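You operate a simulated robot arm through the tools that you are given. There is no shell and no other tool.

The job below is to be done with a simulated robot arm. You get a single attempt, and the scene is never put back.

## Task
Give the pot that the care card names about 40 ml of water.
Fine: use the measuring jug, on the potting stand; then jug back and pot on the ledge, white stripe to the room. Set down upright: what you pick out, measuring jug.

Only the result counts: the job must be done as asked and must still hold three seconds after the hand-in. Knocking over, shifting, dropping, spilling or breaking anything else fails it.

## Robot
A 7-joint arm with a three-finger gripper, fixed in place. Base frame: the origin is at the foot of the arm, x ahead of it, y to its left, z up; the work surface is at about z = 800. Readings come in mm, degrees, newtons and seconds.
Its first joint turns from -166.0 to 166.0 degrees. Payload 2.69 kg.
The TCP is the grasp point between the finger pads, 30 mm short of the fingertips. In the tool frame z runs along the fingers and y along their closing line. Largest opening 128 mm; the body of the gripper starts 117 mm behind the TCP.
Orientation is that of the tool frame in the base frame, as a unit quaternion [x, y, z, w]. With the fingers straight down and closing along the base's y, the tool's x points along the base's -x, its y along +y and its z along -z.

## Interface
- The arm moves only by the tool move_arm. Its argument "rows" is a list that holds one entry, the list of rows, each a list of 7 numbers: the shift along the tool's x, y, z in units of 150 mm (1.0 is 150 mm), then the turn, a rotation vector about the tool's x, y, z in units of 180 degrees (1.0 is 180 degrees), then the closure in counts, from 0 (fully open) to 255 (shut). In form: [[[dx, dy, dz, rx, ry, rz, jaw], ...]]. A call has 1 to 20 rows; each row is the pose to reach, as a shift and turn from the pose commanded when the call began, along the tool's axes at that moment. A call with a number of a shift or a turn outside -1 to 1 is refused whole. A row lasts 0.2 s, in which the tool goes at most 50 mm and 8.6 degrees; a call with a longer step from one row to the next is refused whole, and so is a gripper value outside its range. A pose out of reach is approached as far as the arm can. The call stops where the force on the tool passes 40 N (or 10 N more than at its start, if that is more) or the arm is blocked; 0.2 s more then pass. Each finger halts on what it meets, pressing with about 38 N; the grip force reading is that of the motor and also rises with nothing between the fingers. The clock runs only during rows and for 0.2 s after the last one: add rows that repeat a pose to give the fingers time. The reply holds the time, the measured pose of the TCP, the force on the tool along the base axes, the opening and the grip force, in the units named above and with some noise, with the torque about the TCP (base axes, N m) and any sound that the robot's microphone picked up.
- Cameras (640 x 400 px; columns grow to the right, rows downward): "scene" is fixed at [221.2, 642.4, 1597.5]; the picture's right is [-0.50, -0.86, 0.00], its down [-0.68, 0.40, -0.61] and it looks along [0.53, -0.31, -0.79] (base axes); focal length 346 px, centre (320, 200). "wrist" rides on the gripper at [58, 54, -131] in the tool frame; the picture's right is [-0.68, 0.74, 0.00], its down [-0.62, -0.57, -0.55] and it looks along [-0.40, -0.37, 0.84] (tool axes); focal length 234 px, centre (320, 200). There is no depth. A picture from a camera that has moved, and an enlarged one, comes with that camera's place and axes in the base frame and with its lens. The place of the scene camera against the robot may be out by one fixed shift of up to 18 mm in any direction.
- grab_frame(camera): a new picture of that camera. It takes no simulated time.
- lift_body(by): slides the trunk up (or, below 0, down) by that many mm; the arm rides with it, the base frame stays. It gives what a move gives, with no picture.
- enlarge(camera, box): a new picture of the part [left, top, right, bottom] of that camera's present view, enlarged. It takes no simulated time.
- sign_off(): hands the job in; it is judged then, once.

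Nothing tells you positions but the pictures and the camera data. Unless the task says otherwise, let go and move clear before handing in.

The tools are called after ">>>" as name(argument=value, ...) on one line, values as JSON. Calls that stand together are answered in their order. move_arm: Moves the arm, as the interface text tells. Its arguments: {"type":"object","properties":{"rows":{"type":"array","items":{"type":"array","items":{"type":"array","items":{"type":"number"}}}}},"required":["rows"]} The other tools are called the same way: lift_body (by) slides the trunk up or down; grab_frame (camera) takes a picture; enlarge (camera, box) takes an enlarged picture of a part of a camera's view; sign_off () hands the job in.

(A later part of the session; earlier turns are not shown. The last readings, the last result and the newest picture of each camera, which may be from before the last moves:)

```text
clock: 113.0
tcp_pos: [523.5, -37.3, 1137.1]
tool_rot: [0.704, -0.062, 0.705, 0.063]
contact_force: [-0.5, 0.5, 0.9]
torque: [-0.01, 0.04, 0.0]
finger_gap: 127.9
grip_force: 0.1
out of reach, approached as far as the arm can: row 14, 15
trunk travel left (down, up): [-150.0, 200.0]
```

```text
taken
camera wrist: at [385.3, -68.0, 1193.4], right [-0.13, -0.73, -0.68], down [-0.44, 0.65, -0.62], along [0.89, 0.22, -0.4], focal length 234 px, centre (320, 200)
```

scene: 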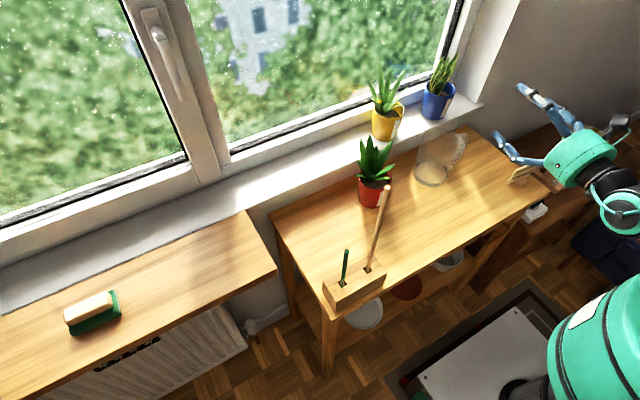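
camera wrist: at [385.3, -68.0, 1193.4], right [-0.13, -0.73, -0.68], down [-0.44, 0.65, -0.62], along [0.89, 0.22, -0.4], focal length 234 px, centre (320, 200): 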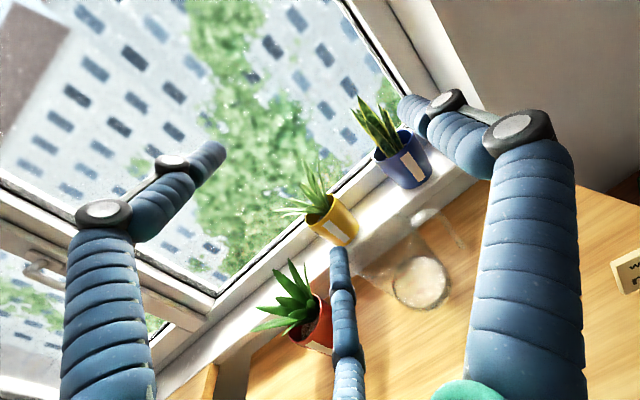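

>>> move_arm(rows=[[[0, 0.05, 0.13, 0, 0, 0, 100], [0, 0.1, 0.26, 0, 0, 0, 140], [0, 0.16, 0.4, 0.005, 0, 0, 175], [0, 0.209, 0.522, 0.0094, 0, 0, 175], [0, 0.209, 0.522, 0.0094, 0, 0, 175]]])

>>> move_arm(rows=[[[-0.2, 0, 0, 0, 0, 0, 175], [-0.4, 0, 0, 0, 0, 0, 175], [-0.6, 0, 0, 0, 0, 0, 175], [-0.8, 0, 0, 0, 0, 0, 175], [-0.8, 0, 0, 0, 0, 0, 175]]])

>>> grab_frame(camera="wrist")

>>> grab_frame(camera="scene")

```text
clock: 114.2
tcp_pos: [595.9, -26.8, 1143.8]
tool_rot: [0.706, -0.058, 0.703, 0.058]
contact_force: [-0.1, -0.3, 0.7]
torque: [0.01, -0.05, -0.01]
finger_gap: 40.2
grip_force: 0.2
out of reach, approached as far as the arm can: row 1, 2, 3, 4, 5
trunk travel left (down, up): [-150.0, 200.0]
```

```text
clock: 115.4
tcp_pos: [596.7, -3.3, 1026.5]
tool_rot: [0.705, -0.052, 0.706, 0.052]
contact_force: [0.5, -0.9, -0.7]
torque: [0.0, -0.03, -0.01]
finger_gap: 40.2
grip_force: 0.0
out of reach, approached as far as the arm can: row 1, 2, 3, 4, 5
trunk travel left (down, up): [-150.0, 200.0]
```

```text
taken
camera wrist: at [458.8, -37.9, 1083.9], right [-0.11, -0.73, -0.68], down [-0.46, 0.64, -0.62], along [0.88, 0.25, -0.4], focal length 234 px, centre (320, 200)
```

wrist: 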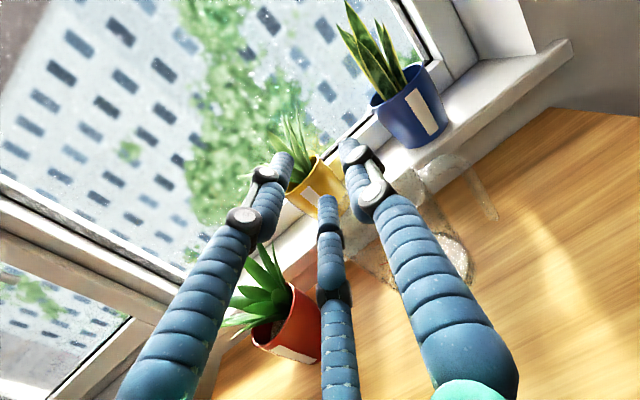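

```text
taken
```

scene: 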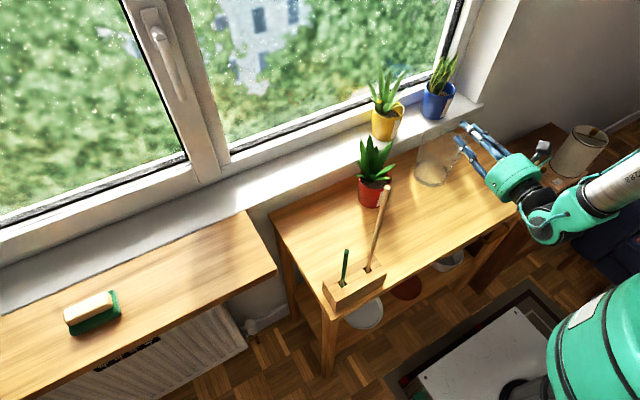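

That pose is at a joint limit: the tool has to point a bit further right of the radial direction. I'll back up, turn the hand to about −20° yaw and see whether the approach point at the handle becomes reachable.

>>> move_arm(rows=[[[0.2, 0, 0, -0.02, 0, 0, 175], [0.4, 0, 0, -0.045, 0, 0, 175], [0.5, 0, 0, -0.0667, 0, 0, 175], [0.5, 0, 0, -0.0667, 0, 0, 175]]])

>>> move_arm(rows=[[[0, 0.1, -0.05, 0, 0, 0, 175], [0, 0.22, -0.1, 0, 0, 0, 175], [0, 0.34, -0.15, 0, 0, 0, 175], [0, 0.42, -0.18, 0, 0, 0, 175], [0, 0.42, -0.18, 0, 0, 0, 175]]])

```text
clock: 116.4
tcp_pos: [594.2, -1.0, 1102.7]
tool_rot: [0.696, -0.119, 0.698, 0.12]
contact_force: [-0.7, 0.3, -0.3]
torque: [0.03, 0.01, 0.01]
finger_gap: 40.3
grip_force: 0.1
trunk travel left (down, up): [-150.0, 200.0]
```

```text
clock: 117.6
tcp_pos: [550.3, -51.6, 1098.7]
tool_rot: [0.696, -0.117, 0.698, 0.117]
contact_force: [-0.4, 0.1, 0.5]
torque: [0.0, 0.02, 0.0]
finger_gap: 40.1
grip_force: 0.1
trunk travel left (down, up): [-150.0, 200.0]
```

>>> move_arm(rows=[[[0, 0.01, 0.14, 0, 0, 0, 175], [0, 0.019, 0.278, 0, 0, 0, 175], [-0.25, 0.019, 0.278, 0, 0, 0, 175], [-0.5, 0.019, 0.278, 0, 0, 0, 175], [-0.75, 0.019, 0.278, 0, 0, 0, 175], [-0.75, 0.019, 0.278, 0, 0, 0, 175]]])

>>> grab_frame(camera="wrist")

>>> grab_frame(camera="scene")

```text
clock: 119.0
tcp_pos: [586.6, -68.7, 987.6]
tool_rot: [0.696, -0.118, 0.699, 0.118]
contact_force: [0.0, 0.1, -0.7]
torque: [-0.01, -0.01, -0.03]
finger_gap: 40.5
grip_force: 0.1
trunk travel left (down, up): [-150.0, 200.0]
```

```text
taken
camera wrist: at [445.3, -76.7, 1045.1], right [-0.24, -0.7, -0.68], down [-0.33, 0.71, -0.62], along [0.91, 0.07, -0.4], focal length 234 px, centre (320, 200)
```

wrist: 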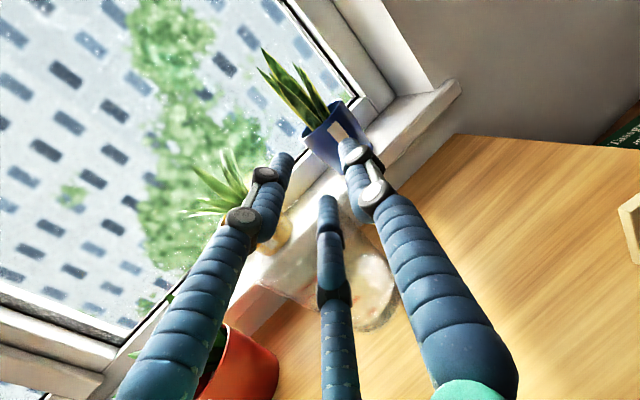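

```text
taken
```

scene: 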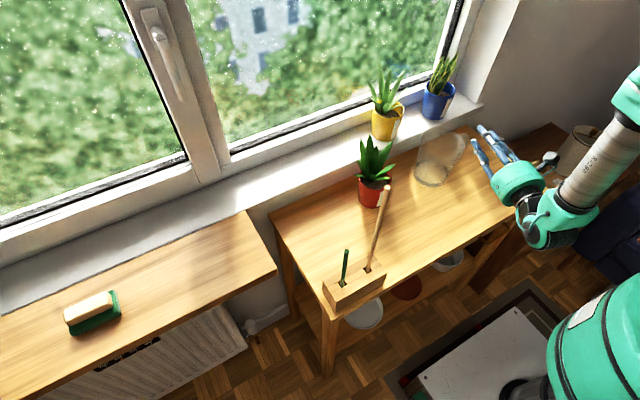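

>>> move_arm(rows=[[[-0.15, 0, 0, 0, 0, 0, 175], [-0.3, 0, 0, 0, 0, 0, 175], [-0.45, 0, 0, 0, 0, 0, 175], [-0.6, 0, 0, 0, 0, 0, 175], [-0.687, 0, 0, 0, 0, 0, 175], [-0.687, 0, 0, 0, 0, 0, 175]]])

>>> grab_frame(camera="wrist")

>>> enlarge(camera="wrist", box=[240, 100, 440, 260])

>>> enlarge(camera="scene", box=[400, 90, 560, 220])

```text
clock: 120.4
tcp_pos: [589.3, -66.1, 883.6]
tool_rot: [0.696, -0.118, 0.699, 0.118]
contact_force: [0.1, 0.3, -0.1]
torque: [0.02, 0.01, -0.04]
finger_gap: 40.2
grip_force: 0.1
trunk travel left (down, up): [-150.0, 200.0]
```

```text
taken
camera wrist: at [446.7, -74.9, 941.2], right [-0.24, -0.7, -0.68], down [-0.33, 0.71, -0.62], along [0.91, 0.07, -0.4], focal length 234 px, centre (320, 200)
```

wrist: 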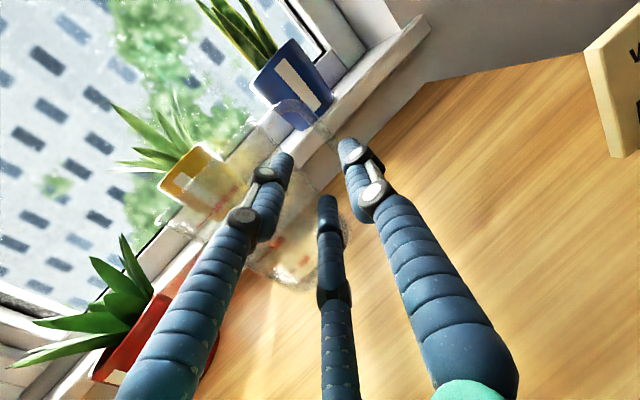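

```text
2.50 times, centred on (340, 180) of wrist
camera zoom: at [446.7, -74.9, 941.2], right [-0.24, -0.7, -0.68], down [-0.33, 0.71, -0.62], along [0.91, 0.07, -0.4], focal length 585 px, centre (270, 250)
```

zoom: 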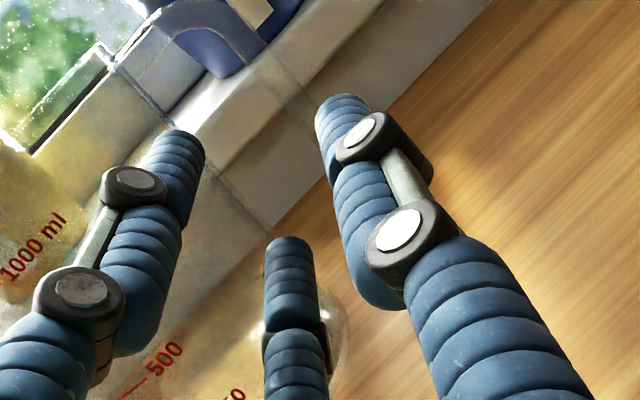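

```text
3.08 times, centred on (480, 155) of scene
camera zoom: at [221.2, 642.4, 1597.5], right [-0.5, -0.86, 0.0], down [-0.68, 0.4, -0.61], along [0.53, -0.31, -0.79], focal length 1066 px, centre (-172, 338)
```

zoom: 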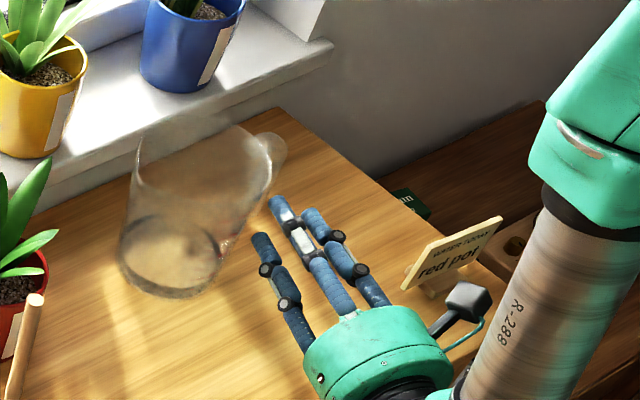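

The scale ticks now face the hand, and the strap should lie about 75 mm ahead between the fingers. I'll advance slowly along the finger direction.

>>> move_arm(rows=[[[0, 0.023, 0.05, 0, 0, 0, 175], [0, 0.023, 0.1, 0, 0, 0, 175], [0, 0.023, 0.15, 0, 0, 0, 175], [0, 0.023, 0.2, 0, 0, 0, 175], [0, 0.023, 0.25, 0, 0, 0, 175], [0, 0.023, 0.25, 0, 0, 0, 175]]])

>>> grab_frame(camera="wrist")

>>> enlarge(camera="wrist", box=[220, 80, 420, 230])

>>> enlarge(camera="scene", box=[400, 90, 530, 200])

```text
clock: 121.8
tcp_pos: [622.4, -83.9, 884.0]
tool_rot: [0.696, -0.119, 0.698, 0.119]
contact_force: [1.0, -0.3, -0.1]
torque: [-0.01, 0.01, 0.04]
finger_gap: 40.3
grip_force: 0.0
trunk travel left (down, up): [-150.0, 200.0]
```

```text
taken
camera wrist: at [479.6, -91.7, 942.0], right [-0.24, -0.7, -0.68], down [-0.33, 0.71, -0.62], along [0.91, 0.07, -0.4], focal length 234 px, centre (320, 200)
```

wrist: 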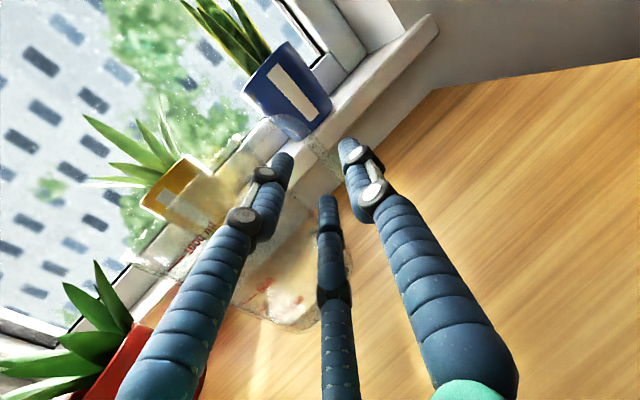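

```text
2.67 times, centred on (320, 155) of wrist
camera zoom: at [479.6, -91.7, 942.0], right [-0.24, -0.7, -0.68], down [-0.33, 0.71, -0.62], along [0.91, 0.07, -0.4], focal length 624 px, centre (320, 320)
```

zoom: 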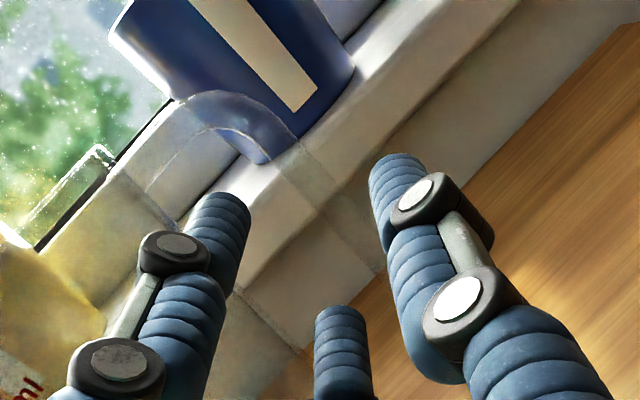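

```text
3.64 times, centred on (465, 145) of scene
camera zoom: at [221.2, 642.4, 1597.5], right [-0.5, -0.86, 0.0], down [-0.68, 0.4, -0.61], along [0.53, -0.31, -0.79], focal length 1260 px, centre (-207, 400)
```

zoom: 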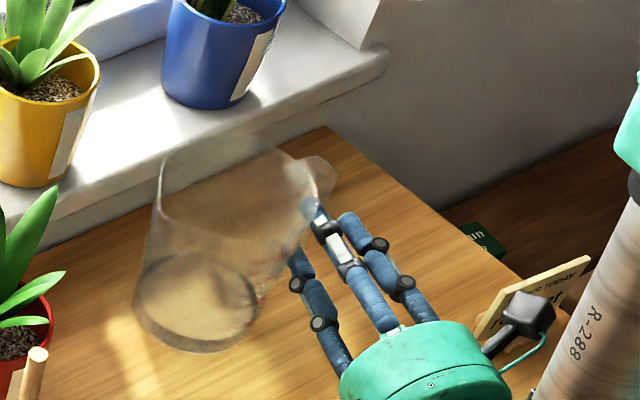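

>>> move_arm(rows=[[[0, 0, 0.04, 0, 0, 0, 175], [0, 0, 0.08, 0, 0, 0, 175], [0, 0, 0.12, 0, 0, 0, 175], [0, 0, 0.16, 0, 0, 0, 175], [0, 0, 0.2, 0, 0, 0, 175], [0, 0, 0.2, 0, 0, 0, 175]]])

>>> enlarge(camera="wrist", box=[220, 80, 420, 230])

>>> enlarge(camera="scene", box=[400, 90, 530, 200])

```text
clock: 123.2
tcp_pos: [650.8, -92.7, 884.9]
tool_rot: [0.696, -0.119, 0.699, 0.119]
contact_force: [-0.8, -0.9, 0.8]
torque: [-0.03, -0.01, 0.03]
finger_gap: 40.1
grip_force: 0.1
trunk travel left (down, up): [-150.0, 200.0]
```

```text
2.67 times, centred on (320, 155) of wrist
camera zoom: at [509.4, -101.5, 942.5], right [-0.24, -0.7, -0.68], down [-0.33, 0.71, -0.62], along [0.91, 0.07, -0.4], focal length 624 px, centre (320, 320)
```

zoom: 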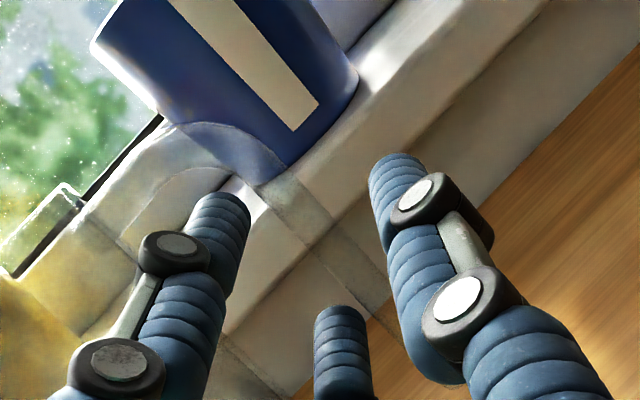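

```text
3.64 times, centred on (465, 145) of scene
camera zoom: at [221.2, 642.4, 1597.5], right [-0.5, -0.86, 0.0], down [-0.68, 0.4, -0.61], along [0.53, -0.31, -0.79], focal length 1260 px, centre (-207, 400)
```

zoom: 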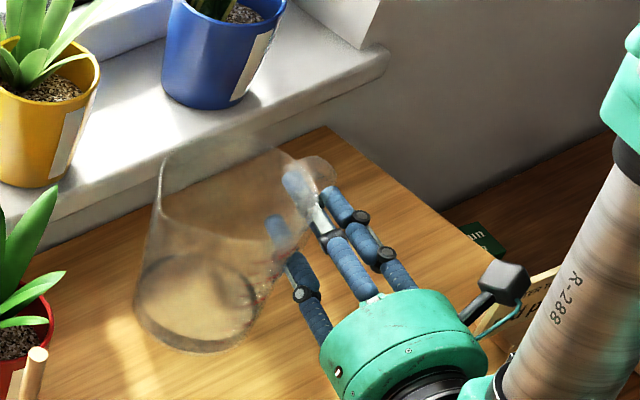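

>>> move_arm(rows=[[[0, 0.017, 0.02, 0, 0, 0, 175], [0, 0.033, 0.05, 0, 0, 0, 175], [0, 0.033, 0.05, 0, 0, 0, 175]]])

>>> enlarge(camera="wrist", box=[220, 80, 420, 230])

>>> enlarge(camera="scene", box=[430, 100, 510, 160])

```text
clock: 124.0
tcp_pos: [656.1, -101.4, 885.5]
tool_rot: [0.696, -0.118, 0.699, 0.118]
contact_force: [-0.4, -0.6, 0.5]
torque: [-0.01, 0.0, 0.01]
finger_gap: 40.1
grip_force: 0.1
trunk travel left (down, up): [-150.0, 200.0]
```

```text
2.67 times, centred on (320, 155) of wrist
camera zoom: at [514.1, -108.5, 942.1], right [-0.24, -0.7, -0.68], down [-0.33, 0.71, -0.62], along [0.91, 0.07, -0.4], focal length 624 px, centre (320, 320)
```

zoom: 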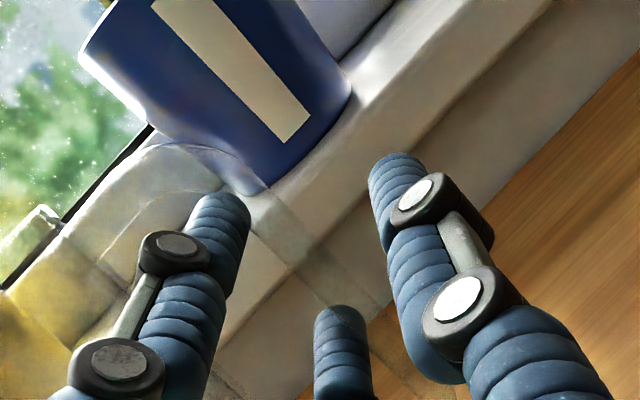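

```text
6.67 times, centred on (470, 130) of scene
camera zoom: at [221.2, 642.4, 1597.5], right [-0.5, -0.86, 0.0], down [-0.68, 0.4, -0.61], along [0.53, -0.31, -0.79], focal length 2310 px, centre (-680, 667)
```

zoom: 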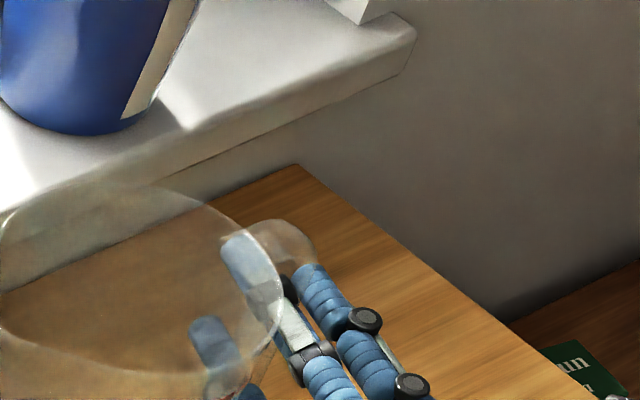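

The strap sits between the fingers as planned. I'll narrow the fingers a bit, raise 5 mm to centre on the strap and then close firmly.

>>> move_arm(rows=[[[0, 0, 0, 0, 0, 0, 185], [0, 0, 0, 0, 0, 0, 196], [0, 0, 0, 0, 0, 0, 198], [0.02, 0, 0, 0, 0, 0, 198], [0.035, 0, 0, 0, 0, 0, 198], [0.035, 0, 0, 0, 0, 0, 198]]])

>>> move_arm(rows=[[[0, 0, 0, 0, 0, 0, 204], [0, 0, 0, 0, 0, 0, 210], [0, 0, 0, 0, 0, 0, 216], [0, 0, 0, 0, 0, 0, 222], [0, 0, 0, 0, 0, 0, 228], [0, 0, 0, 0, 0, 0, 236], [0, 0, 0, 0, 0, 0, 245], [0, 0, 0, 0, 0, 0, 255], [0, 0, 0, 0, 0, 0, 255], [0, 0, 0, 0, 0, 0, 255], [0, 0, 0, 0, 0, 0, 255]]])

>>> enlarge(camera="wrist", box=[220, 80, 420, 230])

>>> enlarge(camera="scene", box=[400, 90, 530, 200])

```text
clock: 125.4
tcp_pos: [654.5, -100.5, 889.5]
tool_rot: [0.696, -0.119, 0.698, 0.119]
contact_force: [0.5, 0.1, 0.3]
torque: [-0.03, -0.01, 0.01]
finger_gap: 28.7
grip_force: 0.0
trunk travel left (down, up): [-150.0, 200.0]
```

```text
clock: 127.8
tcp_pos: [656.1, -101.2, 889.8]
tool_rot: [0.696, -0.118, 0.698, 0.118]
contact_force: [-2.1, 1.7, 4.3]
torque: [0.8, -0.15, 0.37]
finger_gap: 16.9
grip_force: 38.1
trunk travel left (down, up): [-150.0, 200.0]
```

```text
2.67 times, centred on (320, 155) of wrist
camera zoom: at [513.1, -109.1, 947.3], right [-0.24, -0.7, -0.68], down [-0.33, 0.71, -0.62], along [0.91, 0.07, -0.4], focal length 624 px, centre (320, 320)
```

zoom: 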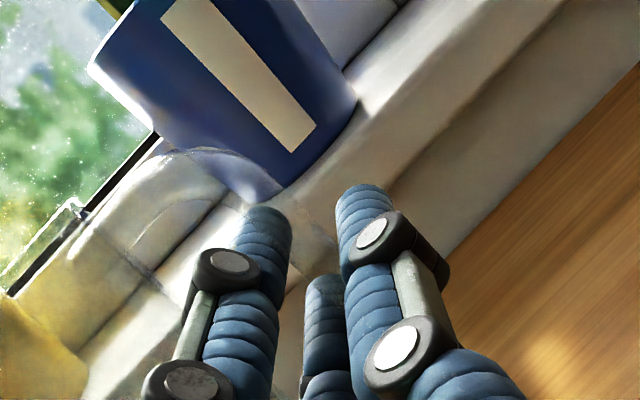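

```text
3.64 times, centred on (465, 145) of scene
camera zoom: at [221.2, 642.4, 1597.5], right [-0.5, -0.86, 0.0], down [-0.68, 0.4, -0.61], along [0.53, -0.31, -0.79], focal length 1260 px, centre (-207, 400)
```

zoom: 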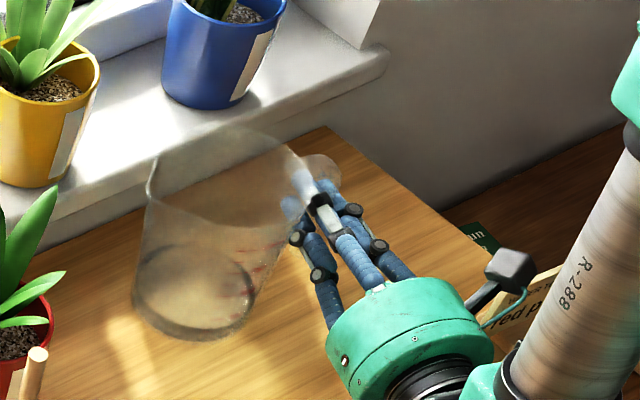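

The strap is clamped (gap 16.9 mm, 38 N). I'll lift gently and look at how the jug hangs.

>>> move_arm(rows=[[[0.02, 0, 0, 0, 0, 0, 255], [0.04, 0, 0, 0, 0, 0, 255], [0.06, 0, 0, 0, 0, 0, 255], [0.08, 0, 0, 0, 0, 0, 255], [0.1, 0, 0, 0, 0, 0, 255], [0.13, 0, 0, 0, 0, 0, 255], [0.16, 0, 0, 0, 0, 0, 255], [0.16, 0, 0, 0, 0, 0, 255]]])

>>> enlarge(camera="wrist", box=[160, 80, 420, 260])

>>> enlarge(camera="scene", box=[390, 70, 530, 200])

```text
clock: 129.6
tcp_pos: [656.0, -100.0, 914.7]
tool_rot: [0.696, -0.118, 0.699, 0.118]
contact_force: [-0.4, -0.4, -2.5]
torque: [-0.25, 0.11, -0.02]
finger_gap: 16.4
grip_force: 38.2
trunk travel left (down, up): [-150.0, 200.0]
```

```text
2.22 times, centred on (290, 170) of wrist
camera zoom: at [513.5, -108.4, 971.5], right [-0.24, -0.7, -0.68], down [-0.33, 0.71, -0.62], along [0.91, 0.07, -0.4], focal length 520 px, centre (387, 267)
```

zoom: 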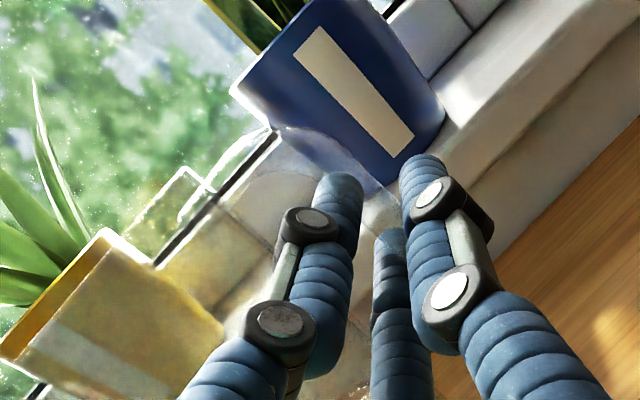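

```text
3.08 times, centred on (460, 135) of scene
camera zoom: at [221.2, 642.4, 1597.5], right [-0.5, -0.86, 0.0], down [-0.68, 0.4, -0.61], along [0.53, -0.31, -0.79], focal length 1066 px, centre (-111, 400)
```

zoom: 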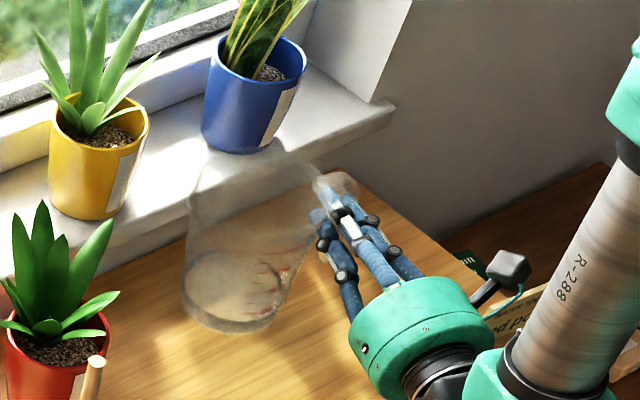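

The jug hangs securely from its handle, and its scale faces the wrist camera. I'll zoom in on the scale and water line as a before-pour reference.

>>> grab_frame(camera="wrist")

>>> enlarge(camera="wrist", box=[200, 170, 328, 290])

>>> enlarge(camera="scene", box=[420, 130, 490, 180])

```text
taken
camera wrist: at [513.5, -108.4, 971.5], right [-0.24, -0.7, -0.68], down [-0.33, 0.71, -0.62], along [0.91, 0.07, -0.4], focal length 234 px, centre (320, 200)
```

wrist: 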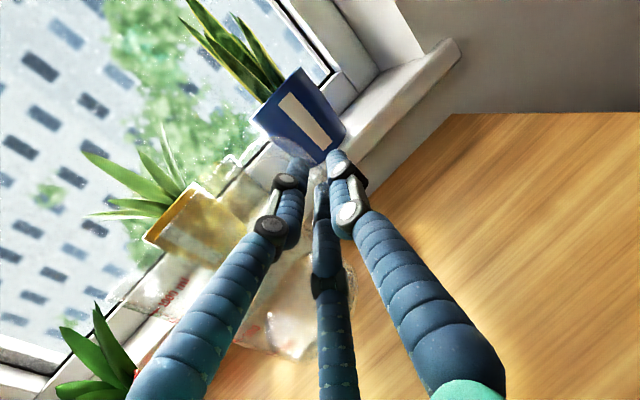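

```text
3.33 times, centred on (264, 230) of wrist
camera zoom: at [513.5, -108.4, 971.5], right [-0.24, -0.7, -0.68], down [-0.33, 0.71, -0.62], along [0.91, 0.07, -0.4], focal length 781 px, centre (507, 100)
```

zoom: 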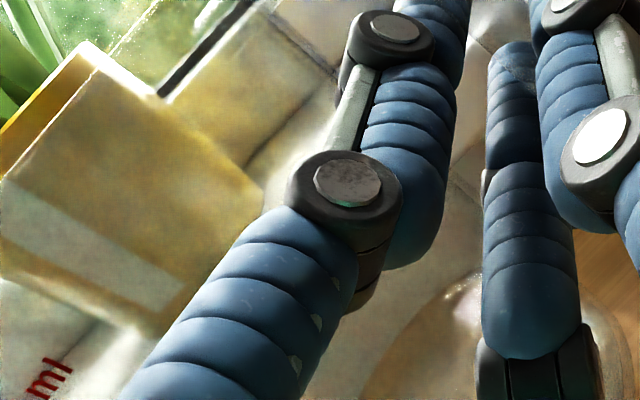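

```text
8.00 times, centred on (455, 155) of scene
camera zoom: at [221.2, 642.4, 1597.5], right [-0.5, -0.86, 0.0], down [-0.68, 0.4, -0.61], along [0.53, -0.31, -0.79], focal length 2772 px, centre (-760, 560)
```

zoom: 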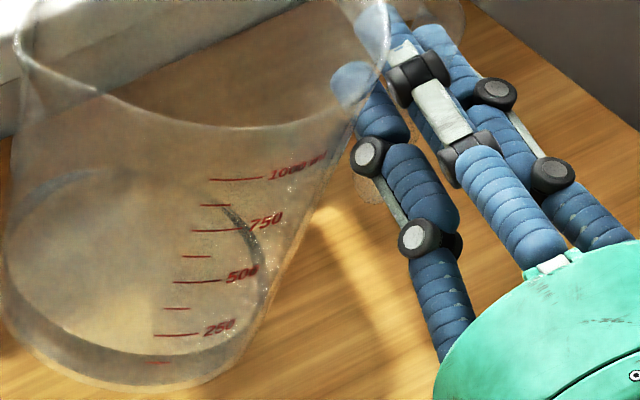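

>>> enlarge(camera="scene", box=[424, 163, 456, 183])

>>> enlarge(camera="scene", box=[408, 120, 472, 184])

```text
16.00 times, centred on (440, 173) of scene
camera zoom: at [221.2, 642.4, 1597.5], right [-0.5, -0.86, 0.0], down [-0.68, 0.4, -0.61], along [0.53, -0.31, -0.79], focal length 5544 px, centre (-1600, 632)
```

zoom: 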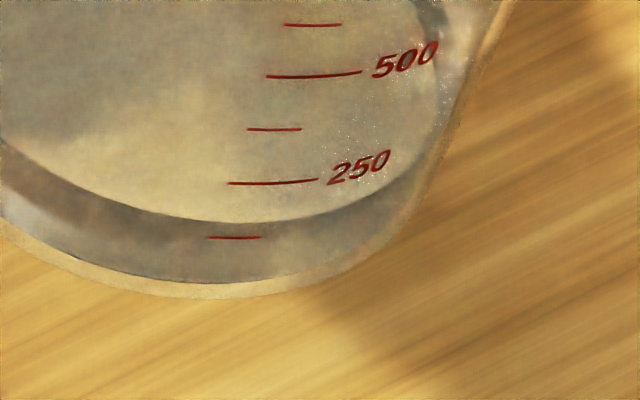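

```text
6.25 times, centred on (440, 152) of scene
camera zoom: at [221.2, 642.4, 1597.5], right [-0.5, -0.86, 0.0], down [-0.68, 0.4, -0.61], along [0.53, -0.31, -0.79], focal length 2166 px, centre (-430, 500)
```

zoom: 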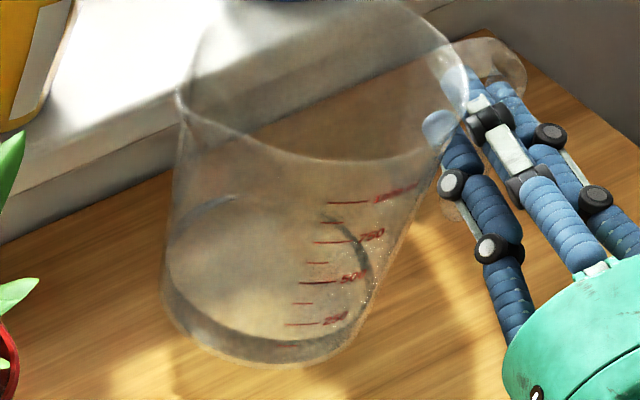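

The scene camera shows the scale very clearly: the near water edge now reads about 162 ml, so after pouring 40 ml it should line up with the 125 ml tick. I'll also take a few force and torque readings at this exact pose.

>>> move_arm(rows=[[[0, 0, 0, 0, 0, 0, 255]]])

>>> move_arm(rows=[[[0, 0, 0, 0, 0, 0, 255]]])

>>> move_arm(rows=[[[0, 0, 0, 0, 0, 0, 255]]])

>>> move_arm(rows=[[[0, 0, 0, 0, 0, 0, 255]]])

>>> move_arm(rows=[[[0, 0, 0, 0, 0, 0, 255]]])

>>> move_arm(rows=[[[0, 0, 0, 0, 0, 0, 255]]])

>>> move_arm(rows=[[[0, 0, 0, 0, 0, 0, 255]]])

>>> move_arm(rows=[[[0, 0, 0, 0, 0, 0, 255]]])

>>> enlarge(camera="scene", box=[424, 163, 456, 183])

```text
clock: 130.0
tcp_pos: [656.0, -99.4, 913.8]
tool_rot: [0.695, -0.118, 0.699, 0.118]
contact_force: [-0.4, 0.4, -2.9]
torque: [-0.23, 0.09, 0.01]
finger_gap: 16.6
grip_force: 38.2
trunk travel left (down, up): [-150.0, 200.0]
```

```text
clock: 130.4
tcp_pos: [656.0, -101.3, 913.0]
tool_rot: [0.695, -0.118, 0.699, 0.119]
contact_force: [1.0, 0.4, -2.1]
torque: [-0.24, 0.08, -0.01]
finger_gap: 16.6
grip_force: 37.9
trunk travel left (down, up): [-150.0, 200.0]
```

```text
clock: 130.8
tcp_pos: [655.0, -100.4, 914.4]
tool_rot: [0.696, -0.119, 0.698, 0.119]
contact_force: [0.5, -0.1, -3.2]
torque: [-0.25, 0.1, 0.02]
finger_gap: 16.3
grip_force: 37.9
trunk travel left (down, up): [-150.0, 200.0]
```

```text
clock: 131.2
tcp_pos: [656.1, -99.9, 915.3]
tool_rot: [0.696, -0.118, 0.698, 0.118]
contact_force: [0.8, -0.2, -3.3]
torque: [-0.19, 0.06, 0.01]
finger_gap: 16.0
grip_force: 38.3
trunk travel left (down, up): [-150.0, 200.0]
```

```text
clock: 131.6
tcp_pos: [655.1, -98.9, 913.9]
tool_rot: [0.697, -0.118, 0.698, 0.118]
contact_force: [1.0, -0.1, -2.9]
torque: [-0.2, 0.08, 0.0]
finger_gap: 16.4
grip_force: 37.9
trunk travel left (down, up): [-150.0, 200.0]
```

```text
clock: 132.0
tcp_pos: [655.6, -100.8, 915.5]
tool_rot: [0.696, -0.118, 0.699, 0.118]
contact_force: [-0.4, -0.4, -2.9]
torque: [-0.22, 0.07, -0.02]
finger_gap: 16.3
grip_force: 37.9
trunk travel left (down, up): [-150.0, 200.0]
```

```text
clock: 132.4
tcp_pos: [656.1, -100.0, 914.5]
tool_rot: [0.696, -0.119, 0.698, 0.119]
contact_force: [0.1, 0.2, -2.8]
torque: [-0.22, 0.08, 0.01]
finger_gap: 16.3
grip_force: 37.8
trunk travel left (down, up): [-150.0, 200.0]
```

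```text
clock: 132.8
tcp_pos: [655.1, -100.4, 914.4]
tool_rot: [0.696, -0.118, 0.698, 0.119]
contact_force: [-0.4, 0.1, -2.8]
torque: [-0.21, 0.09, -0.01]
finger_gap: 16.4
grip_force: 37.9
trunk travel left (down, up): [-150.0, 200.0]
```

```text
16.00 times, centred on (440, 173) of scene
camera zoom: at [221.2, 642.4, 1597.5], right [-0.5, -0.86, 0.0], down [-0.68, 0.4, -0.61], along [0.53, -0.31, -0.79], focal length 5544 px, centre (-1600, 632)
```

zoom: 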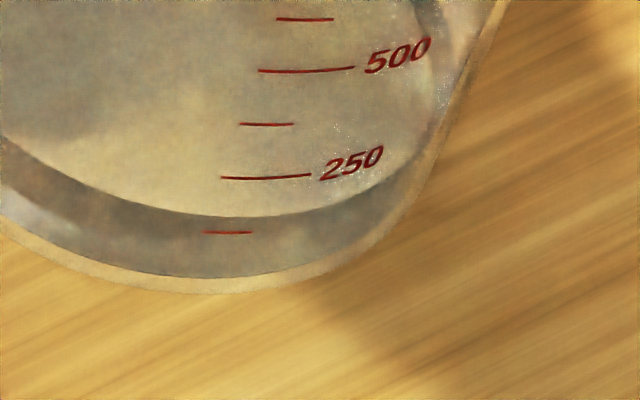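

The jug hangs stably (about 2.9 N). I'll now raise it and bring it to a pre-pour position beside the red pot, above leaf height.

>>> move_arm(rows=[[[0.04, 0, 0, 0, 0, 0, 255], [0.12, 0, 0, 0, 0, 0, 255], [0.22, 0, 0, 0, 0, 0, 255], [0.33, 0, 0, 0, 0, 0, 255], [0.44, 0, 0, 0, 0, 0, 255], [0.55, 0, 0, 0, 0, 0, 255], [0.66, 0, 0, 0, 0, 0, 255], [0.77, 0, 0, 0, 0, 0, 255], [0.88, 0, 0, 0, 0, 0, 255], [0.96, 0, 0, 0, 0, 0, 255], [1.0, 0, 0, 0, 0, 0, 255]]])

>>> move_arm(rows=[[[0.02, -0.04, -0.04, 0, 0, 0, 255], [0.06, -0.11, -0.11, 0, 0, 0, 255], [0.1, -0.18, -0.18, 0, 0, 0, 255], [0.1, -0.25, -0.26, 0, 0, 0, 255], [0.1, -0.32, -0.33, 0, 0, 0, 255], [0.1, -0.39, -0.4, 0, 0, 0, 255], [0.1, -0.432, -0.443, 0, 0, 0, 255], [0.1, -0.432, -0.443, 0, 0, 0, 255]]])

>>> grab_frame(camera="scene")

>>> enlarge(camera="scene", box=[340, 40, 500, 200])

>>> grab_frame(camera="wrist")

```text
clock: 135.2
tcp_pos: [653.9, -103.0, 1063.2]
tool_rot: [0.695, -0.12, 0.699, 0.12]
contact_force: [-0.4, 0.7, -3.0]
torque: [-0.25, 0.08, 0.01]
finger_gap: 16.1
grip_force: 38.0
trunk travel left (down, up): [-150.0, 200.0]
```

```text
clock: 137.0
tcp_pos: [612.9, -18.3, 1078.2]
tool_rot: [0.696, -0.119, 0.699, 0.119]
contact_force: [-0.6, 0.0, -3.3]
torque: [-0.22, 0.04, -0.02]
finger_gap: 16.1
grip_force: 37.3
trunk travel left (down, up): [-150.0, 200.0]
```

```text
taken
```

scene: 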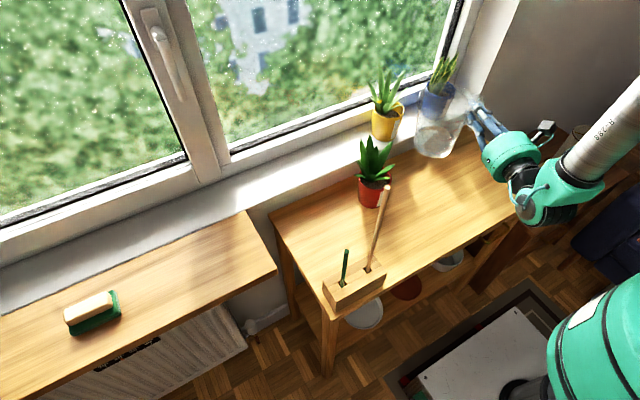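

```text
2.50 times, centred on (420, 120) of scene
camera zoom: at [221.2, 642.4, 1597.5], right [-0.5, -0.86, 0.0], down [-0.68, 0.4, -0.61], along [0.53, -0.31, -0.79], focal length 866 px, centre (70, 400)
```

zoom: 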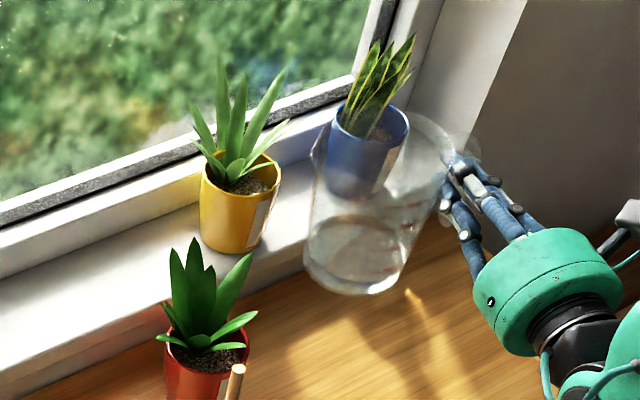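

```text
taken
camera wrist: at [471.9, -26.8, 1135.5], right [-0.24, -0.7, -0.68], down [-0.33, 0.71, -0.62], along [0.91, 0.07, -0.4], focal length 234 px, centre (320, 200)
```

wrist: 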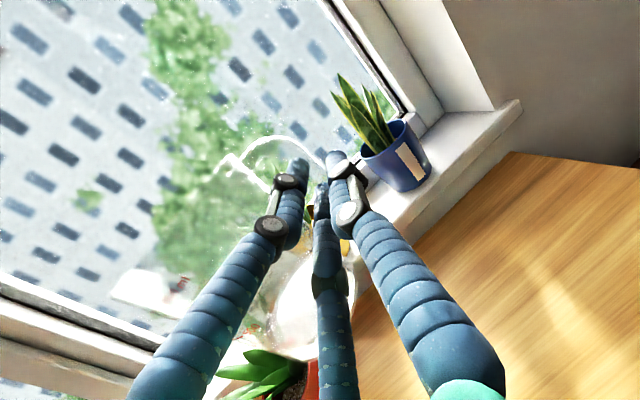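

>>> enlarge(camera="wrist", box=[160, 100, 400, 260])

>>> enlarge(camera="scene", box=[400, 70, 500, 170])

```text
2.50 times, centred on (280, 180) of wrist
camera zoom: at [471.9, -26.8, 1135.5], right [-0.24, -0.7, -0.68], down [-0.33, 0.71, -0.62], along [0.91, 0.07, -0.4], focal length 585 px, centre (420, 250)
```

zoom: 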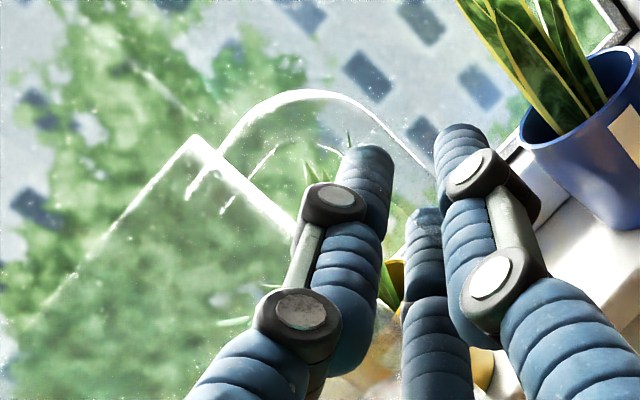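

```text
4.00 times, centred on (450, 120) of scene
camera zoom: at [221.2, 642.4, 1597.5], right [-0.5, -0.86, 0.0], down [-0.68, 0.4, -0.61], along [0.53, -0.31, -0.79], focal length 1386 px, centre (-200, 520)
```

zoom: 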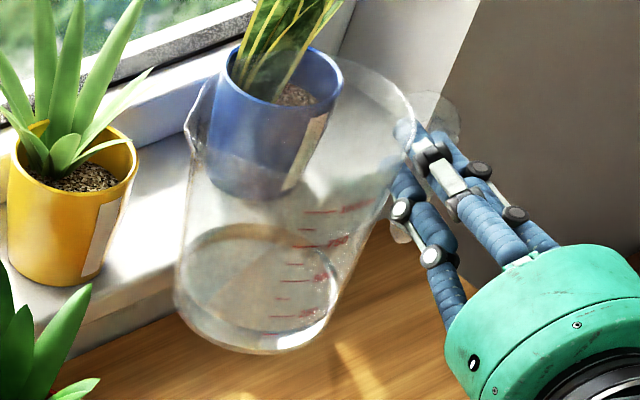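

The spout tip position matches my model (about 166 mm ahead of the grip), and the pot is 232 mm ahead. I'll tilt to 60° here, short of pouring, and check.

>>> move_arm(rows=[[[0, 0, 0, 0, 0, -0.02, 255], [0, 0, 0, 0, 0, -0.045, 255], [0, 0, 0, 0, 0, -0.075, 255], [0, 0, 0, 0, 0, -0.105, 255], [0, 0, 0, 0, 0, -0.135, 255], [0, 0, 0, 0, 0, -0.165, 255], [0, 0, 0, 0, 0, -0.195, 255], [0, 0, 0, 0, 0, -0.225, 255], [0, 0, 0, 0, 0, -0.255, 255], [0, 0, 0, 0, 0, -0.285, 255], [0, 0, 0, 0, 0, -0.31, 255], [0, 0, 0, 0, 0, -0.3333, 255], [0, 0, 0, 0, 0, -0.3333, 255]]])

>>> enlarge(camera="scene", box=[340, 40, 500, 200])

>>> grab_frame(camera="wrist")

```text
clock: 139.8
tcp_pos: [613.7, -17.6, 1079.4]
tool_rot: [0.662, 0.245, 0.545, 0.453]
contact_force: [-0.5, -0.5, -2.6]
torque: [-0.03, 0.02, 0.01]
finger_gap: 16.4
grip_force: 37.9
trunk travel left (down, up): [-150.0, 200.0]
```

```text
2.50 times, centred on (420, 120) of scene
camera zoom: at [221.2, 642.4, 1597.5], right [-0.5, -0.86, 0.0], down [-0.68, 0.4, -0.61], along [0.53, -0.31, -0.79], focal length 866 px, centre (70, 400)
```

zoom: 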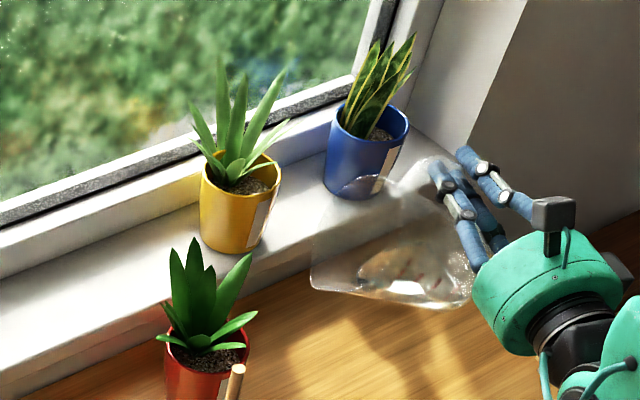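

```text
taken
camera wrist: at [497.7, 47.5, 1153.8], right [-0.32, -0.9, 0.3], down [-0.6, -0.06, -0.8], along [0.74, -0.43, -0.52], focal length 234 px, centre (320, 200)
```

wrist: 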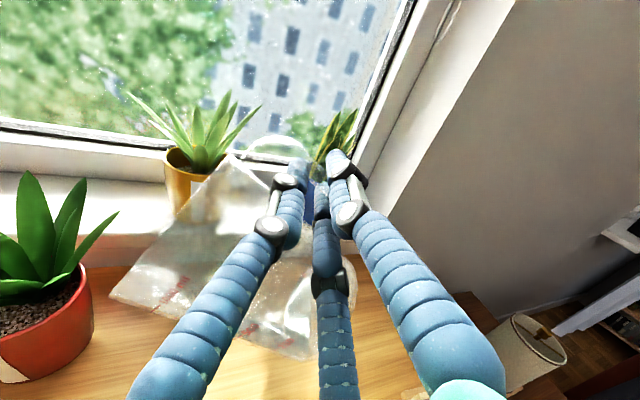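

The tilted jug is held well. To clear a long leaf I'll turn the approach about 11° clockwise, go low beside the pot first and then slide the spout in over the rim.

>>> move_arm(rows=[[[0, 0, 0, -0.01, -0.018, 0, 255], [0, 0, 0, -0.02, -0.035, 0, 255], [0, 0, 0, -0.0306, -0.0529, 0, 255], [0, 0, 0, -0.0306, -0.0529, 0, 255]]])

>>> move_arm(rows=[[[-0.02, -0.05, -0.05, 0, 0, 0, 255], [-0.055, -0.13, -0.11, 0, 0, 0, 255], [-0.09, -0.21, -0.18, 0, 0, 0, 255], [-0.12, -0.28, -0.25, 0, 0, 0, 255], [-0.143, -0.333, -0.295, 0, 0, 0, 255], [-0.143, -0.333, -0.295, 0, 0, 0, 255]]])

>>> enlarge(camera="scene", box=[340, 80, 500, 220])

>>> grab_frame(camera="wrist")

```text
clock: 140.8
tcp_pos: [614.4, -17.8, 1079.3]
tool_rot: [0.682, 0.18, 0.5, 0.502]
contact_force: [0.4, 0.4, -2.6]
torque: [-0.04, 0.04, -0.03]
finger_gap: 16.2
grip_force: 37.8
trunk travel left (down, up): [-150.0, 200.0]
```

```text
clock: 142.2
tcp_pos: [577.4, 9.5, 1025.3]
tool_rot: [0.682, 0.181, 0.5, 0.502]
contact_force: [1.0, -0.3, -2.8]
torque: [-0.03, 0.04, -0.01]
finger_gap: 16.2
grip_force: 37.8
trunk travel left (down, up): [-150.0, 200.0]
```

```text
2.86 times, centred on (420, 150) of scene
camera zoom: at [221.2, 642.4, 1597.5], right [-0.5, -0.86, 0.0], down [-0.68, 0.4, -0.61], along [0.53, -0.31, -0.79], focal length 990 px, centre (34, 343)
```

zoom: 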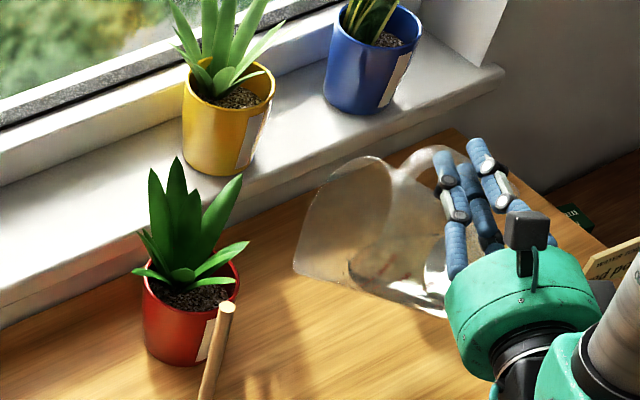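

```text
taken
camera wrist: at [476.4, 95.7, 1099.4], right [-0.48, -0.82, 0.3], down [-0.6, 0.06, -0.8], along [0.64, -0.56, -0.52], focal length 234 px, centre (320, 200)
```

wrist: 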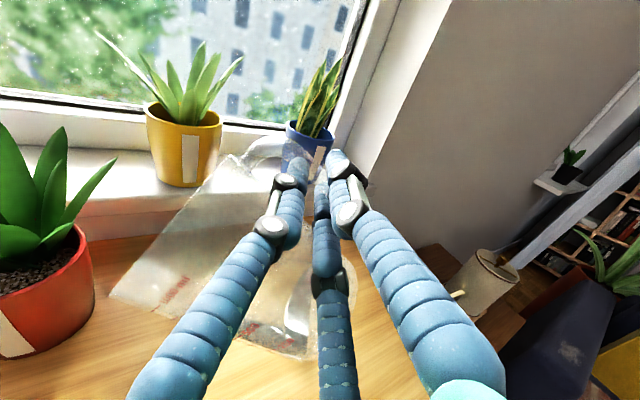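

>>> move_arm(rows=[[[0.06, -0.018, 0.002, 0, 0, -0.006, 255], [0.12, -0.037, 0.005, 0, 0, -0.011, 255], [0.18, -0.055, 0.007, 0, 0, -0.0165, 255], [0.245, -0.075, 0.01, 0, 0, -0.022, 255], [0.31, -0.095, 0.012, 0, 0, -0.028, 255], [0.37, -0.113, 0.015, 0, 0, -0.0335, 255], [0.43, -0.132, 0.017, 0, 0, -0.039, 255], [0.489, -0.15, 0.019, 0, 0, -0.0444, 255], [0.489, -0.15, 0.019, 0, 0, -0.0444, 255]]])

>>> enlarge(camera="scene", box=[340, 100, 460, 220])

>>> grab_frame(camera="wrist")

```text
clock: 144.2
tcp_pos: [619.2, 73.8, 1041.7]
tool_rot: [0.668, 0.228, 0.464, 0.535]
contact_force: [-0.5, 0.3, -3.2]
torque: [0.01, -0.02, -0.01]
finger_gap: 16.4
grip_force: 38.0
trunk travel left (down, up): [-150.0, 200.0]
```

```text
3.33 times, centred on (400, 160) of scene
camera zoom: at [221.2, 642.4, 1597.5], right [-0.5, -0.86, 0.0], down [-0.68, 0.4, -0.61], along [0.53, -0.31, -0.79], focal length 1155 px, centre (53, 333)
```

zoom: 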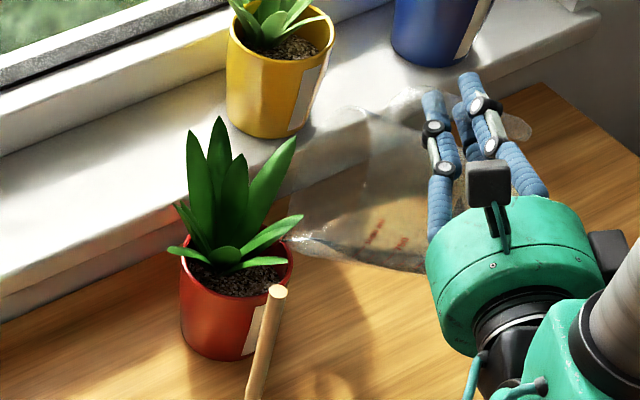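

```text
taken
camera wrist: at [522.9, 168.5, 1112.4], right [-0.46, -0.78, 0.43], down [-0.65, -0.03, -0.76], along [0.6, -0.63, -0.49], focal length 234 px, centre (320, 200)
```

wrist: 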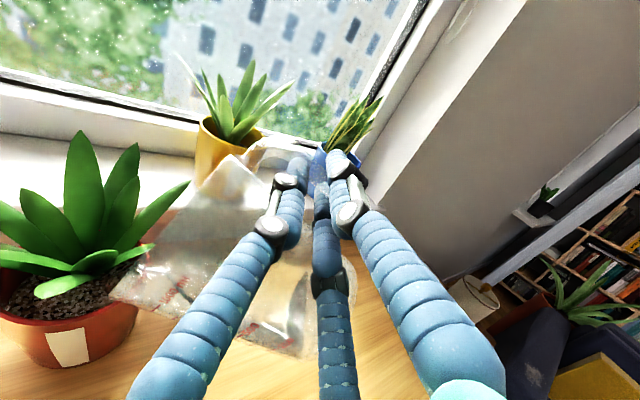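

>>> enlarge(camera="wrist", box=[40, 200, 240, 350])

>>> enlarge(camera="scene", box=[376, 150, 456, 200])

```text
2.67 times, centred on (140, 275) of wrist
camera zoom: at [522.9, 168.5, 1112.4], right [-0.46, -0.78, 0.43], down [-0.65, -0.03, -0.76], along [0.6, -0.63, -0.49], focal length 624 px, centre (800, 0)
```

zoom: 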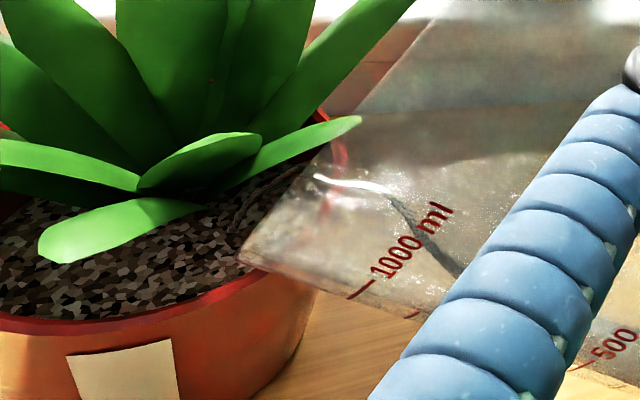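

```text
8.00 times, centred on (416, 175) of scene
camera zoom: at [221.2, 642.4, 1597.5], right [-0.5, -0.86, 0.0], down [-0.68, 0.4, -0.61], along [0.53, -0.31, -0.79], focal length 2772 px, centre (-448, 400)
```

zoom: 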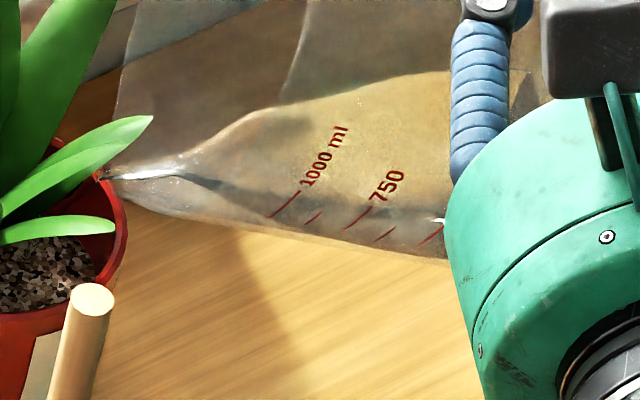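

The water has nearly reached the spout already, and the tip is right at the pot's rim. I'll tilt back 2° and slide the spout further over the soil before pouring.

>>> move_arm(rows=[[[0, 0, 0, 0, 0, 0.0111, 255], [0.018, -0.007, 0, 0, 0, 0.0111, 255], [0.038, -0.0155, 0, 0, 0, 0.0111, 255], [0.058, -0.0235, 0, 0, 0, 0.0111, 255], [0.058, -0.0235, 0, 0, 0, 0.0111, 255]]])

>>> enlarge(camera="wrist", box=[0, 180, 240, 360])

>>> enlarge(camera="scene", box=[350, 140, 446, 200])

```text
clock: 145.4
tcp_pos: [623.9, 82.2, 1042.7]
tool_rot: [0.672, 0.216, 0.474, 0.527]
contact_force: [0.4, 0.1, -3.4]
torque: [-0.02, -0.01, -0.01]
finger_gap: 16.3
grip_force: 37.6
trunk travel left (down, up): [-150.0, 200.0]
```

```text
2.22 times, centred on (120, 270) of wrist
camera zoom: at [526.0, 174.4, 1113.8], right [-0.46, -0.79, 0.4], down [-0.64, -0.01, -0.77], along [0.61, -0.61, -0.5], focal length 520 px, centre (764, 44)
```

zoom: 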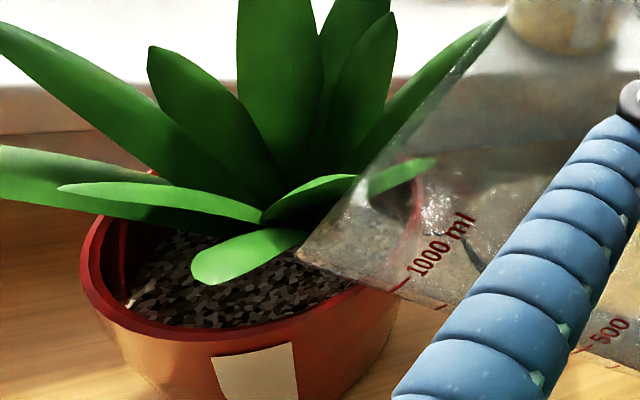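

```text
6.67 times, centred on (398, 170) of scene
camera zoom: at [221.2, 642.4, 1597.5], right [-0.5, -0.86, 0.0], down [-0.68, 0.4, -0.61], along [0.53, -0.31, -0.79], focal length 2310 px, centre (-200, 400)
```

zoom: 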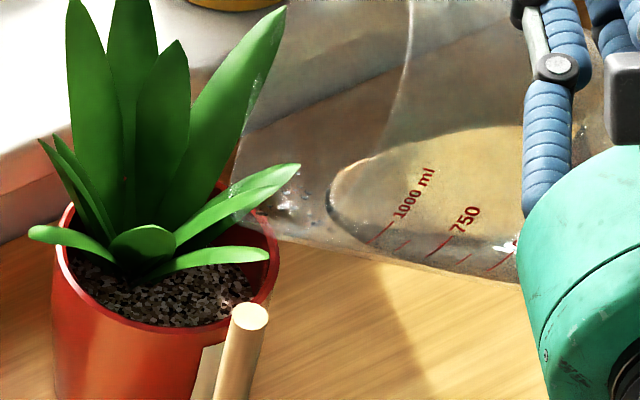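

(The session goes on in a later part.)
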